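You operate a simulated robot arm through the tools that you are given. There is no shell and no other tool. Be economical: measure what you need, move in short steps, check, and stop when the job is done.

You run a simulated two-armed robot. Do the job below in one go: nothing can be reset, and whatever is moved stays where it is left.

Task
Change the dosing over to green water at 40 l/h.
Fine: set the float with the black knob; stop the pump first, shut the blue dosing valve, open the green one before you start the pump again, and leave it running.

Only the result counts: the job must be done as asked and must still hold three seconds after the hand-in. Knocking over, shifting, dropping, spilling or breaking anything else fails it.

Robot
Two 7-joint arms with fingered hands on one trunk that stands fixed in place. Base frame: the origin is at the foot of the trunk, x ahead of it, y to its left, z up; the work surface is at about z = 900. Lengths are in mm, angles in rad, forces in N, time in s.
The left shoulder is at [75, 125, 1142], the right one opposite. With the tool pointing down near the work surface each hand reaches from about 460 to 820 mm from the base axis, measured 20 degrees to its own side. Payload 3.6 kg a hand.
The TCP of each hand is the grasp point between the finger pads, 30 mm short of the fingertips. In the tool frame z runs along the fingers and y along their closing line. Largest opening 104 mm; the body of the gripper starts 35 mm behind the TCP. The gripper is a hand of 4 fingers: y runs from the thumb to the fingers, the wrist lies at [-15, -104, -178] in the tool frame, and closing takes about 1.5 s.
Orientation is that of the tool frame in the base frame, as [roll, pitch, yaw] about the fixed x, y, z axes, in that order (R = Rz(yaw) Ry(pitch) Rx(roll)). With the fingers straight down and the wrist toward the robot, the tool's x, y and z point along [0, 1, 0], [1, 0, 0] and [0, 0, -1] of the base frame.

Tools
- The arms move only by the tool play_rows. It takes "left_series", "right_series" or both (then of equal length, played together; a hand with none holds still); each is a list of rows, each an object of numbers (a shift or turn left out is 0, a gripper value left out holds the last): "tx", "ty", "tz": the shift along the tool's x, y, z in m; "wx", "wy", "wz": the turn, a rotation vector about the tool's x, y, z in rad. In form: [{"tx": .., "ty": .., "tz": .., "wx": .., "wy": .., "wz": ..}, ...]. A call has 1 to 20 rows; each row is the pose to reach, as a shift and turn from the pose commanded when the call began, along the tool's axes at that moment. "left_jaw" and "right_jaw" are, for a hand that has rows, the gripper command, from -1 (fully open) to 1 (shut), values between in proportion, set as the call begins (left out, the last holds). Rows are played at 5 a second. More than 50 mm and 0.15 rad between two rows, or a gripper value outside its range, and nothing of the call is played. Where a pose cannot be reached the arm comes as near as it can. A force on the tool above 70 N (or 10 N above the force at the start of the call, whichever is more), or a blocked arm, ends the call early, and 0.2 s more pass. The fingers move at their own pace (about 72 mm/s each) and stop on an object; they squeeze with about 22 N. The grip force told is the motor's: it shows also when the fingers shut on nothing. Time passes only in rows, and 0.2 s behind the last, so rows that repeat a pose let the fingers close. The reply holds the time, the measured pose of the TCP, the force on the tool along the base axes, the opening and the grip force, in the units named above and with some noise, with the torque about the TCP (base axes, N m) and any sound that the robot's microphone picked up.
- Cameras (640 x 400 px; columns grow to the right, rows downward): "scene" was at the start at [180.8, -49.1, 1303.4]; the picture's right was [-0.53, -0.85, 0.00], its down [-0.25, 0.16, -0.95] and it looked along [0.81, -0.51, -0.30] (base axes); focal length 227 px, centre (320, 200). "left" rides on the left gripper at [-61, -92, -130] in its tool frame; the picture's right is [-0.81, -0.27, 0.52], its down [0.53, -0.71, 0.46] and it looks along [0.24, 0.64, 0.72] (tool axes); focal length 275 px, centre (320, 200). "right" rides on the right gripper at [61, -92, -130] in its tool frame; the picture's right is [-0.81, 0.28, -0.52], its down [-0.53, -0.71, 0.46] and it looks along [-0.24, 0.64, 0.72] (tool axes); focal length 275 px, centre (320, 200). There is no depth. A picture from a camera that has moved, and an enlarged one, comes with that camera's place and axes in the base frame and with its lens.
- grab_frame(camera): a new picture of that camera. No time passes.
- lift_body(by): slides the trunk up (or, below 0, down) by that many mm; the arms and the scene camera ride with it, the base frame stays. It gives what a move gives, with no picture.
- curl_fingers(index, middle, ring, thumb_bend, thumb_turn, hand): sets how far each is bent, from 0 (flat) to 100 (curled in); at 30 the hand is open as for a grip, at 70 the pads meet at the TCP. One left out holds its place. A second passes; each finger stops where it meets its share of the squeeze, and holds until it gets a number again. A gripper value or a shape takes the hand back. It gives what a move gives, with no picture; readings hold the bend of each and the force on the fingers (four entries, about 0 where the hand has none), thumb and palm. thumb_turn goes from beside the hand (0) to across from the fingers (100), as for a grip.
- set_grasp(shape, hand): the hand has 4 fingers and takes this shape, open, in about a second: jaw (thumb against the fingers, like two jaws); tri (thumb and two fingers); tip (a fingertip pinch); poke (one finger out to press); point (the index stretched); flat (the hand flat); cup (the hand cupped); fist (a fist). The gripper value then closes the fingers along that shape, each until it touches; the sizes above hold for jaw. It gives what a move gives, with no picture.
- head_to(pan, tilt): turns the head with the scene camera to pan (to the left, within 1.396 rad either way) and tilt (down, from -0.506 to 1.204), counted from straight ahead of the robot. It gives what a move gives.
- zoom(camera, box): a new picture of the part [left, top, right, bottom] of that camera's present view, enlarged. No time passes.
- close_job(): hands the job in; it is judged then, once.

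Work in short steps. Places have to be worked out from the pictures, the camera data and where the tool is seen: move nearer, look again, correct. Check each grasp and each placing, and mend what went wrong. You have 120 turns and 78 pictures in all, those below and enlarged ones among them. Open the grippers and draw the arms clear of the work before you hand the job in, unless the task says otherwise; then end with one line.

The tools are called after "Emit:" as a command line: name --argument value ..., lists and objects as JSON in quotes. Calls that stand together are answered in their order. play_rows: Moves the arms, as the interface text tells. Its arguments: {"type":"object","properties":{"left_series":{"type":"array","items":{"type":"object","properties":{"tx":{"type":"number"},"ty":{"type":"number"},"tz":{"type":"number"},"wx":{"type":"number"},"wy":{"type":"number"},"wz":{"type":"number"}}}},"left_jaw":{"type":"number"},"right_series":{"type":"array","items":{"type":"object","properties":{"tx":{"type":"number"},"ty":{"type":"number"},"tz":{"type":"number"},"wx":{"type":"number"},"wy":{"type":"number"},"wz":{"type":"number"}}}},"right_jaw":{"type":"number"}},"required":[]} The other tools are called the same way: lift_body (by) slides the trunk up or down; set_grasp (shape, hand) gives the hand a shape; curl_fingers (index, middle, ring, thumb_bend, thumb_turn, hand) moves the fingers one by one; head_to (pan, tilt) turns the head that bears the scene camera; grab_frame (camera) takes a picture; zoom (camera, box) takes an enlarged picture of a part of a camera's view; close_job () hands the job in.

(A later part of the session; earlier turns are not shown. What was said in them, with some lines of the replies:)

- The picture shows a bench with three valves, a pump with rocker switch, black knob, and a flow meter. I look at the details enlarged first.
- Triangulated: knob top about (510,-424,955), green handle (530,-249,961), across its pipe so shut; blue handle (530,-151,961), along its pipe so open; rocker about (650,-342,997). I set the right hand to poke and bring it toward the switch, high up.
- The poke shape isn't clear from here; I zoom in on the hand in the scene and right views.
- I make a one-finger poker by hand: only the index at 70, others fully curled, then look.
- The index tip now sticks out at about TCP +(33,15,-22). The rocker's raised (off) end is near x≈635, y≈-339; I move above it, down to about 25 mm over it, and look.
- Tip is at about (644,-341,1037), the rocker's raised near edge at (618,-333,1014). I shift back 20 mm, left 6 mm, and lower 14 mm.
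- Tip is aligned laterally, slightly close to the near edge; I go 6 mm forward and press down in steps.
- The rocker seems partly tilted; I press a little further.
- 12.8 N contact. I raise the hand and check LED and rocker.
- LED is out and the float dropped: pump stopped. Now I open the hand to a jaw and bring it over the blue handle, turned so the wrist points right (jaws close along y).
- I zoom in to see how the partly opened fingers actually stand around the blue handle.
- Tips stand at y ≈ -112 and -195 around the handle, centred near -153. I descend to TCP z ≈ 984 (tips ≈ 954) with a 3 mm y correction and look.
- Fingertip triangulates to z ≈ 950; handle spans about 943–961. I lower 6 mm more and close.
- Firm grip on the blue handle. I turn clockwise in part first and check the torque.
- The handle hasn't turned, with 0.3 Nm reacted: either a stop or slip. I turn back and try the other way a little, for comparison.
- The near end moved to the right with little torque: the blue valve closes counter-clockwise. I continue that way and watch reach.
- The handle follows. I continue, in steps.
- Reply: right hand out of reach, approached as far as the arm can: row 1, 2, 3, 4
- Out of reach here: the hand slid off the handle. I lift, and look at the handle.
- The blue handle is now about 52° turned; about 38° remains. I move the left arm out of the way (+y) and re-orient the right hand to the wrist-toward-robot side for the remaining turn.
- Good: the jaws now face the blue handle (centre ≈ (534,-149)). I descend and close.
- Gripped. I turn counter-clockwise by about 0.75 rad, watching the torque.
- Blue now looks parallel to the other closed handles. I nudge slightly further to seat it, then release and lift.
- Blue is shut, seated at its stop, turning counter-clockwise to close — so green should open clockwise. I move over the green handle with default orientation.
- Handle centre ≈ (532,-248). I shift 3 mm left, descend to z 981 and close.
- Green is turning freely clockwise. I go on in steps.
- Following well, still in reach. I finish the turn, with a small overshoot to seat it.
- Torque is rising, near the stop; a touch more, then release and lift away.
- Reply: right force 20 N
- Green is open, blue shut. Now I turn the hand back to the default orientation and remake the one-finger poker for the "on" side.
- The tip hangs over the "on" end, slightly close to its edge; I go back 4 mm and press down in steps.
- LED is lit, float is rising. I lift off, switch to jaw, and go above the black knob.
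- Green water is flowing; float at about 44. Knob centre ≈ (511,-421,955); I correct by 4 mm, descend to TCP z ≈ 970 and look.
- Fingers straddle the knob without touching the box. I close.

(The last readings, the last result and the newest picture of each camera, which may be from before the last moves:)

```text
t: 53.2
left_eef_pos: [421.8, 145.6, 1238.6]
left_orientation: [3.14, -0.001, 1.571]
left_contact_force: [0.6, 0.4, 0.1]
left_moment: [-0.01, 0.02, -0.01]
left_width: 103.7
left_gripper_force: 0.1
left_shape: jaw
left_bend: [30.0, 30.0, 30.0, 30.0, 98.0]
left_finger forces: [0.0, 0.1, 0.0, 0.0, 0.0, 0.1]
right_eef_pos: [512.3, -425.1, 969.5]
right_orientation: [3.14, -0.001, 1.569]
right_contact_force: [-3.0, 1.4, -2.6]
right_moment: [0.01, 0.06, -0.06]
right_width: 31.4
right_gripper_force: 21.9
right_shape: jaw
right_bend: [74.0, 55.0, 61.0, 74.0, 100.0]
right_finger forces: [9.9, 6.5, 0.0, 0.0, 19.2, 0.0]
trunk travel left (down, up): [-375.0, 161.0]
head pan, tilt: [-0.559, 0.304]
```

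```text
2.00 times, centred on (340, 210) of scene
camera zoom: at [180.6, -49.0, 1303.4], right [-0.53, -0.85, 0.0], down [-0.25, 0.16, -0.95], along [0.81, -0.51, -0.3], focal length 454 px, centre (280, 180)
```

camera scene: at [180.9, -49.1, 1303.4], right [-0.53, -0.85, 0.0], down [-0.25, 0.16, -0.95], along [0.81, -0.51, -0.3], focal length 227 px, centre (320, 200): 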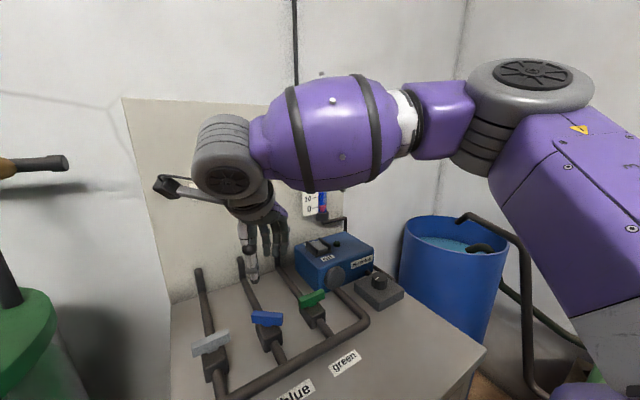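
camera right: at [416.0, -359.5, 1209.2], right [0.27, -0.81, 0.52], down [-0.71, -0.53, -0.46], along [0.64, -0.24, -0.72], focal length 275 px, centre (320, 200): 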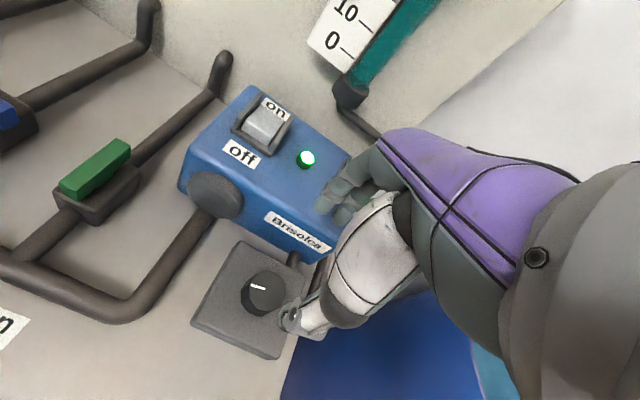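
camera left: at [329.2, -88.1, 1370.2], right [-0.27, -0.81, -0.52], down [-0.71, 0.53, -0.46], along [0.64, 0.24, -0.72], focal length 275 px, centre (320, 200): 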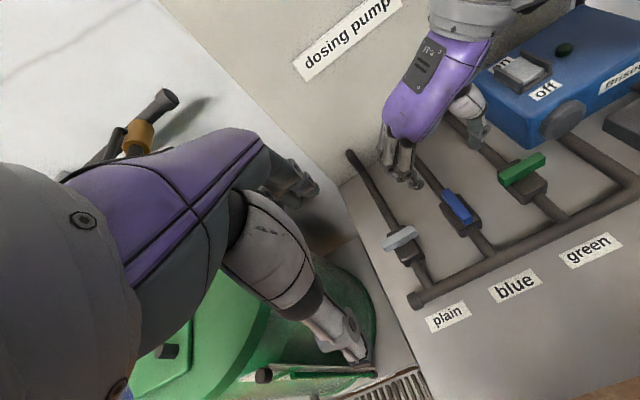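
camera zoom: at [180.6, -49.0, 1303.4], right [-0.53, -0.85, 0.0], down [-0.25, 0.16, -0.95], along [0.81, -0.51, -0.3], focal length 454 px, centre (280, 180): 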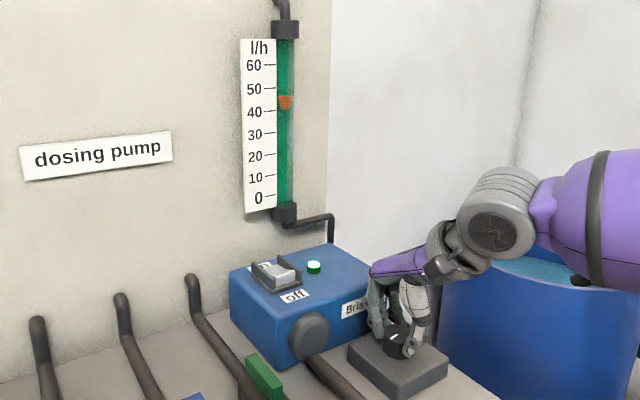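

Grip is good (31 mm). Float reads ≈ 44; I turn counter-clockwise 0.2 rad and watch.

Emit:
play_rows --right_series '[{"wz": -0.07}, {"wz": -0.14}, {"wz": -0.2}, {"wz": -0.2}, {"wz": -0.2}, {"wz": -0.2}, {"wz": -0.2}, {"wz": -0.2}]'

Emit:
zoom --camera "scene" --box '[280, 110, 400, 310]'

```text
t: 55.0
left_eef_pos: [420.9, 144.0, 1238.7]
left_orientation: [-3.141, 0.001, 1.571]
left_contact_force: [-0.3, -0.9, -0.4]
left_moment: [0.05, -0.02, 0.01]
left_width: 103.6
left_gripper_force: 0.1
left_shape: jaw
left_bend: [30.0, 30.0, 30.0, 30.0, 98.0]
left_finger forces: [0.0, 0.0, 0.0, 0.0, 0.0, 0.1]
right_eef_pos: [512.8, -424.9, 970.2]
right_orientation: [-3.14, 0.0, 1.77]
right_contact_force: [-9.8, 0.9, -2.9]
right_moment: [0.05, 0.24, -0.06]
right_width: 30.8
right_gripper_force: 21.9
right_shape: jaw
right_bend: [74.0, 56.0, 61.0, 73.0, 99.0]
right_finger forces: [9.1, 5.2, 0.1, 0.0, 23.5, 0.0]
trunk travel left (down, up): [-375.0, 161.0]
head pan, tilt: [-0.559, 0.304]
```

```text
2.00 times, centred on (340, 210) of scene
camera zoom: at [179.7, -49.2, 1303.6], right [-0.53, -0.85, 0.0], down [-0.25, 0.16, -0.95], along [0.81, -0.51, -0.3], focal length 454 px, centre (280, 180)
```

zoom: 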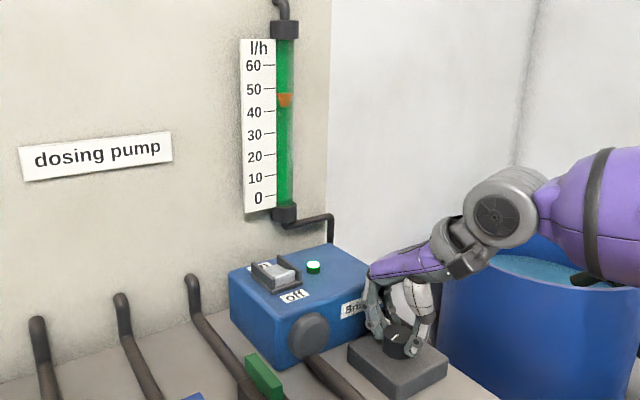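

Float rose slightly (≈45.5), so clockwise should lower it. I turn clockwise 0.6 rad.

Emit:
play_rows --right_series '[{"wz": 0.1}, {"wz": 0.2}, {"wz": 0.3}, {"wz": 0.4}, {"wz": 0.5}, {"wz": 0.6}, {"wz": 0.6}, {"wz": 0.6}, {"wz": 0.6}, {"wz": 0.6}, {"wz": 0.6}]'

Emit:
zoom --camera "scene" --box '[280, 110, 400, 310]'

```text
t: 57.4
left_eef_pos: [422.8, 144.3, 1238.9]
left_orientation: [-3.141, 0.001, 1.571]
left_contact_force: [-0.5, -0.3, -0.6]
left_moment: [0.0, -0.05, 0.0]
left_width: 103.8
left_gripper_force: 0.0
left_shape: jaw
left_bend: [30.0, 30.0, 30.0, 30.0, 98.0]
left_finger forces: [0.0, 0.0, 0.0, 0.0, 0.1, 0.0]
right_eef_pos: [514.5, -425.3, 970.5]
right_orientation: [-3.141, -0.001, 1.17]
right_contact_force: [0.0, 0.9, -9.1]
right_moment: [0.02, -0.06, -0.03]
right_width: 30.2
right_gripper_force: 22.4
right_shape: jaw
right_bend: [73.0, 55.0, 61.0, 73.0, 100.0]
right_finger forces: [10.4, 7.1, 0.0, 0.1, 18.3, 0.0]
trunk travel left (down, up): [-375.0, 161.0]
head pan, tilt: [-0.559, 0.304]
```

```text
2.00 times, centred on (340, 210) of scene
camera zoom: at [181.4, -49.6, 1303.3], right [-0.53, -0.85, 0.0], down [-0.25, 0.16, -0.95], along [0.81, -0.51, -0.3], focal length 454 px, centre (280, 180)
```

zoom: 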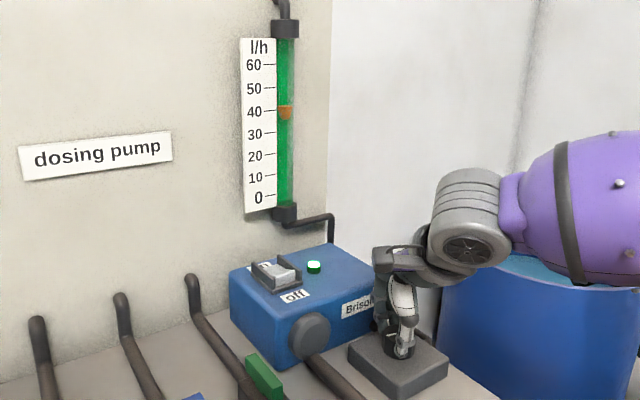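

Float is now right about at 40. I zoom closely on the gauge.

Emit:
zoom --camera "scene" --box '[298, 120, 338, 160]'

Emit:
zoom --camera "scene" --box '[295, 120, 345, 220]'

```text
10.00 times, centred on (318, 140) of scene
camera zoom: at [181.4, -49.6, 1303.3], right [-0.53, -0.85, 0.0], down [-0.25, 0.16, -0.95], along [0.81, -0.51, -0.3], focal length 2268 px, centre (340, 800)
```

zoom: 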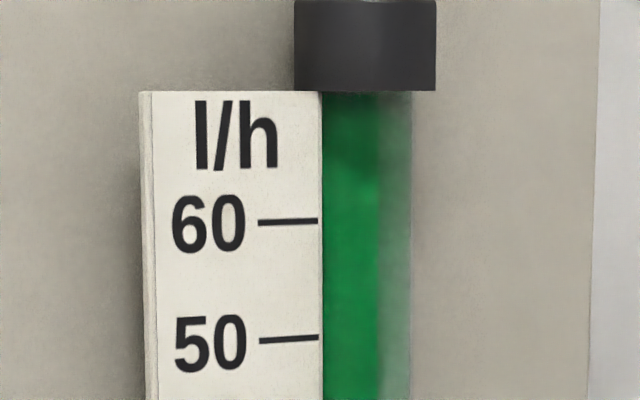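

```text
4.00 times, centred on (320, 170) of scene
camera zoom: at [181.4, -49.6, 1303.3], right [-0.53, -0.85, 0.0], down [-0.25, 0.16, -0.95], along [0.81, -0.51, -0.3], focal length 907 px, centre (320, 320)
```

zoom: 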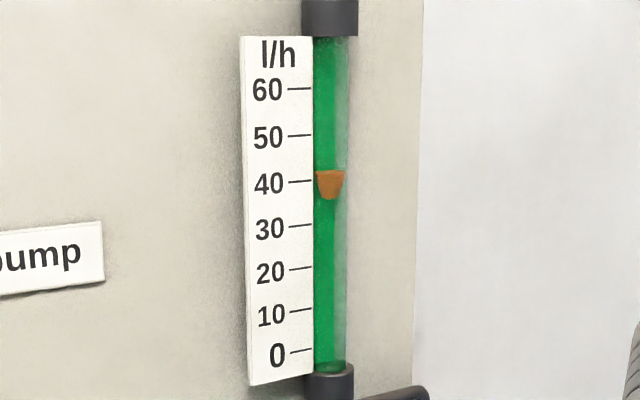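

With the float's middle as reference (at rest its middle sat on 0), it reads ≈ 39. I turn back counter-clockwise a touch, wait, and look again.

Emit:
play_rows --right_series '[{"wz": -0.05}, {"wz": -0.1}, {"wz": -0.1}, {"wz": -0.1}, {"wz": -0.1}, {"wz": -0.1}, {"wz": -0.1}, {"wz": -0.1}, {"wz": -0.1}]'

Emit:
zoom --camera "scene" --box '[295, 120, 345, 220]'

```text
t: 59.4
left_eef_pos: [423.5, 143.9, 1240.2]
left_orientation: [3.141, 0.002, 1.571]
left_contact_force: [0.5, 0.6, 1.0]
left_moment: [0.0, 0.03, -0.01]
left_width: 103.6
left_gripper_force: 0.1
left_shape: jaw
left_bend: [30.0, 30.0, 30.0, 30.0, 98.0]
left_finger forces: [0.1, 0.0, 0.1, 0.0, 0.0, 0.0]
right_eef_pos: [513.1, -424.8, 972.1]
right_orientation: [-3.141, 0.001, 1.269]
right_contact_force: [-5.1, 1.2, -9.8]
right_moment: [-0.01, 0.04, -0.02]
right_width: 30.1
right_gripper_force: 21.7
right_shape: jaw
right_bend: [73.0, 55.0, 61.0, 73.0, 100.0]
right_finger forces: [9.0, 6.3, 0.0, 0.0, 19.3, 0.1]
trunk travel left (down, up): [-375.0, 161.0]
head pan, tilt: [-0.559, 0.304]
```

```text
4.00 times, centred on (320, 170) of scene
camera zoom: at [180.9, -49.6, 1303.4], right [-0.53, -0.85, 0.0], down [-0.25, 0.16, -0.95], along [0.81, -0.51, -0.3], focal length 907 px, centre (320, 320)
```

zoom: 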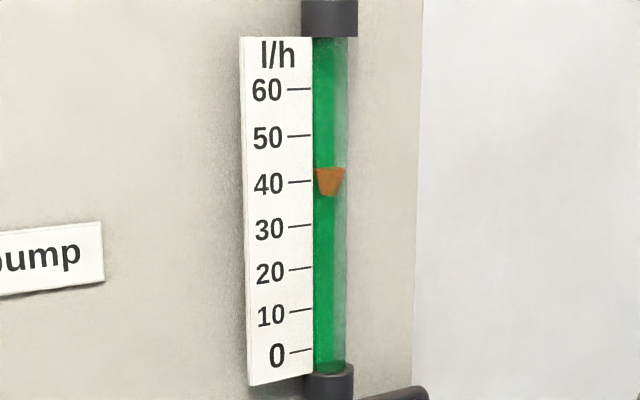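

Float middle is at ≈ 40. I release the knob gently, lift, and check that it holds.

Emit:
play_rows --right_jaw -0.3 --right_series '[{}, {}, {}, {}, {}, {}, {"tz": -0.03}, {"tz": -0.07}, {"tz": -0.11}]'

Emit:
zoom --camera "scene" --box '[295, 120, 345, 220]'

```text
t: 61.4
left_eef_pos: [421.0, 146.3, 1239.7]
left_orientation: [3.141, 0.001, 1.571]
left_contact_force: [0.5, -0.1, 0.3]
left_moment: [-0.02, -0.01, -0.04]
left_width: 103.8
left_gripper_force: 0.1
left_shape: jaw
left_bend: [30.0, 30.0, 30.0, 30.0, 98.0]
left_finger forces: [0.1, 0.0, 0.0, 0.0, 0.1, 0.0]
right_eef_pos: [514.5, -421.2, 1081.4]
right_orientation: [3.141, 0.001, 1.271]
right_contact_force: [0.5, 0.2, 0.4]
right_moment: [0.02, 0.03, -0.02]
right_width: 67.1
right_gripper_force: 0.0
right_shape: jaw
right_bend: [28.0, 39.0, 36.0, 62.0, 100.0]
right_finger forces: [0.1, 0.1, 0.1, 0.0, 0.0, 0.1]
trunk travel left (down, up): [-375.0, 161.0]
head pan, tilt: [-0.559, 0.304]
```

```text
4.00 times, centred on (320, 170) of scene
camera zoom: at [180.4, -48.7, 1303.5], right [-0.53, -0.85, 0.0], down [-0.25, 0.16, -0.95], along [0.81, -0.51, -0.3], focal length 907 px, centre (320, 320)
```

zoom: 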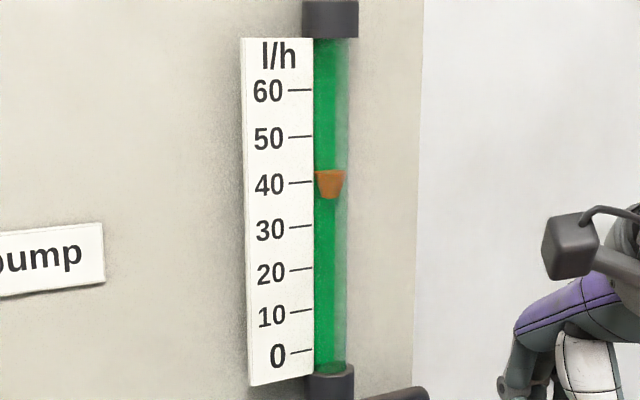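

It holds at ≈ 39.5–40. I retract the right arm, open fully, and take a final look.

Emit:
play_rows --right_jaw -1 --right_series '[{"tz": -0.04}, {"tz": -0.08}, {"tz": -0.12, "ty": -0.04}, {"tz": -0.13, "ty": -0.08}, {"tz": -0.13, "ty": -0.12}, {"tz": -0.13, "ty": -0.15}, {"tz": -0.13, "ty": -0.15}, {"tz": -0.13, "ty": -0.15}, {"tz": -0.13, "ty": -0.15}, {"tz": -0.13, "ty": -0.15}]'

Emit:
grab_frame --camera "scene"

Emit:
zoom --camera "scene" --box '[295, 120, 345, 220]'

Emit:
grab_frame --camera "right"

```text
refused: row 3 steps farther than a row can; nothing moved
```

```text
14 pictures are left
camera scene: at [180.4, -48.7, 1303.5], right [-0.53, -0.85, 0.0], down [-0.25, 0.16, -0.95], along [0.81, -0.51, -0.3], focal length 227 px, centre (320, 200)
```

scene: 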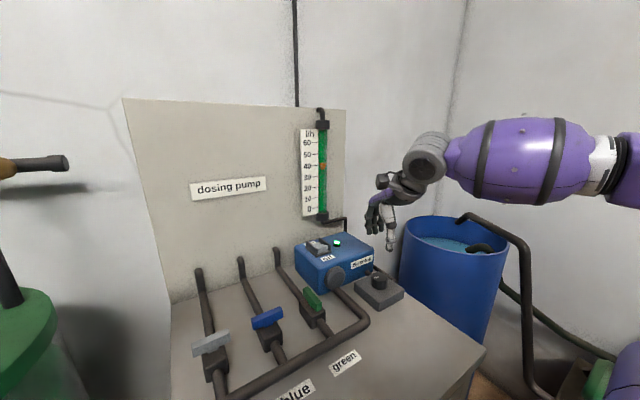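

```text
4.00 times, centred on (320, 170) of scene
camera zoom: at [180.4, -48.7, 1303.5], right [-0.53, -0.85, 0.0], down [-0.25, 0.16, -0.95], along [0.81, -0.51, -0.3], focal length 907 px, centre (320, 320)
```

zoom: 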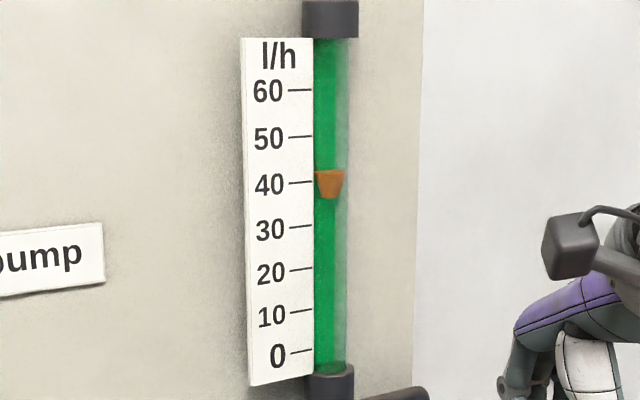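

```text
12 pictures are left
camera right: at [444.3, -335.7, 1211.1], right [0.02, -0.85, 0.52], down [-0.84, -0.3, -0.46], along [0.54, -0.42, -0.72], focal length 275 px, centre (320, 200)
```

right: 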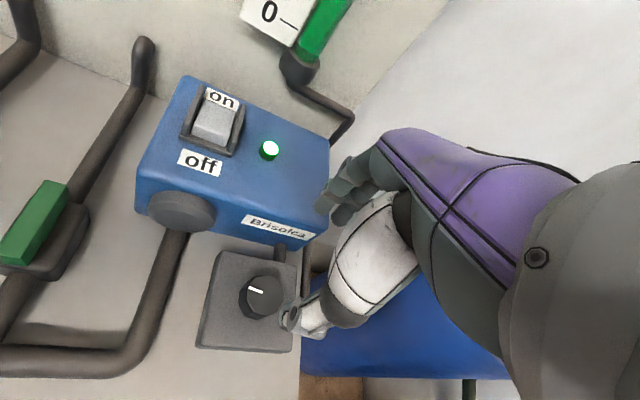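

The retract was refused for step size; I redo it with smaller steps.

Emit:
play_rows --right_jaw -1 --right_series '[{"tz": -0.04}, {"tz": -0.08}, {"tz": -0.11, "ty": -0.03}, {"tz": -0.13, "ty": -0.065}, {"tz": -0.13, "ty": -0.1}, {"tz": -0.13, "ty": -0.14}, {"tz": -0.13, "ty": -0.14}, {"tz": -0.13, "ty": -0.14}, {"tz": -0.13, "ty": -0.14}, {"tz": -0.13, "ty": -0.14}]'

Emit:
zoom --camera "scene" --box '[295, 120, 345, 220]'

Emit:
grab_frame --camera "right"

```text
t: 63.6
left_eef_pos: [421.1, 144.7, 1238.3]
left_orientation: [3.14, -0.001, 1.571]
left_contact_force: [0.3, -0.1, 0.0]
left_moment: [-0.03, -0.02, 0.0]
left_width: 103.8
left_gripper_force: 0.0
left_shape: jaw
left_bend: [30.0, 30.0, 30.0, 30.0, 98.0]
left_finger forces: [0.0, 0.1, 0.0, 0.0, 0.0, 0.0]
right_eef_pos: [379.3, -383.2, 1212.1]
right_orientation: [3.141, 0.001, 1.269]
right_contact_force: [-0.9, 0.7, -0.4]
right_moment: [0.0, -0.01, -0.01]
right_width: 103.5
right_gripper_force: 0.0
right_shape: jaw
right_bend: [30.0, 30.0, 30.0, 30.0, 98.0]
right_finger forces: [0.0, 0.0, 0.0, 0.0, 0.0, 0.0]
trunk travel left (down, up): [-375.0, 161.0]
head pan, tilt: [-0.559, 0.304]
```

```text
4.00 times, centred on (320, 170) of scene
camera zoom: at [180.6, -49.1, 1303.5], right [-0.53, -0.85, 0.0], down [-0.25, 0.16, -0.95], along [0.81, -0.51, -0.3], focal length 907 px, centre (320, 320)
```

zoom: 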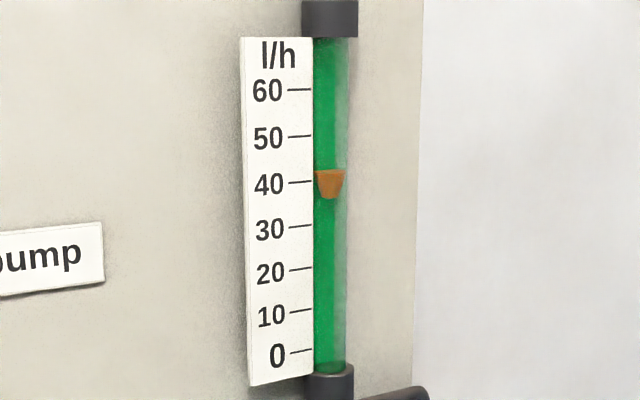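

```text
10 pictures are left
camera right: at [309.5, -296.3, 1342.0], right [0.02, -0.86, 0.52], down [-0.84, -0.3, -0.46], along [0.54, -0.42, -0.72], focal length 275 px, centre (320, 200)
```

right: 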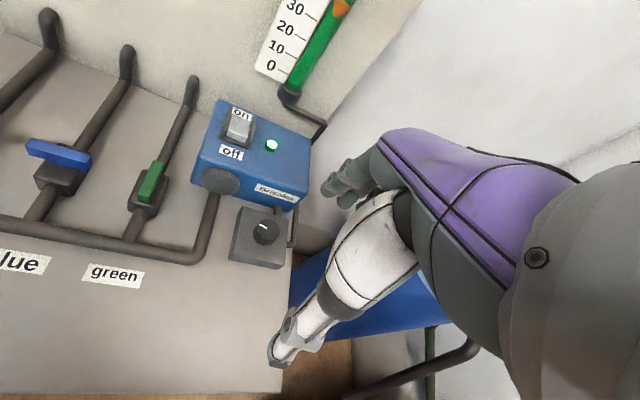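

Float is steady at 40, the pump runs, blue is shut, green is open, and both arms are clear. I hand in.

Emit:
close_job

```text
The job is handed in.
```

The dosing now runs on green water at about 40 l/h: the pump was stopped first, blue was shut and green opened, then the pump was restarted. I set the float with the black knob, reading it at its middle, and left the pump running.
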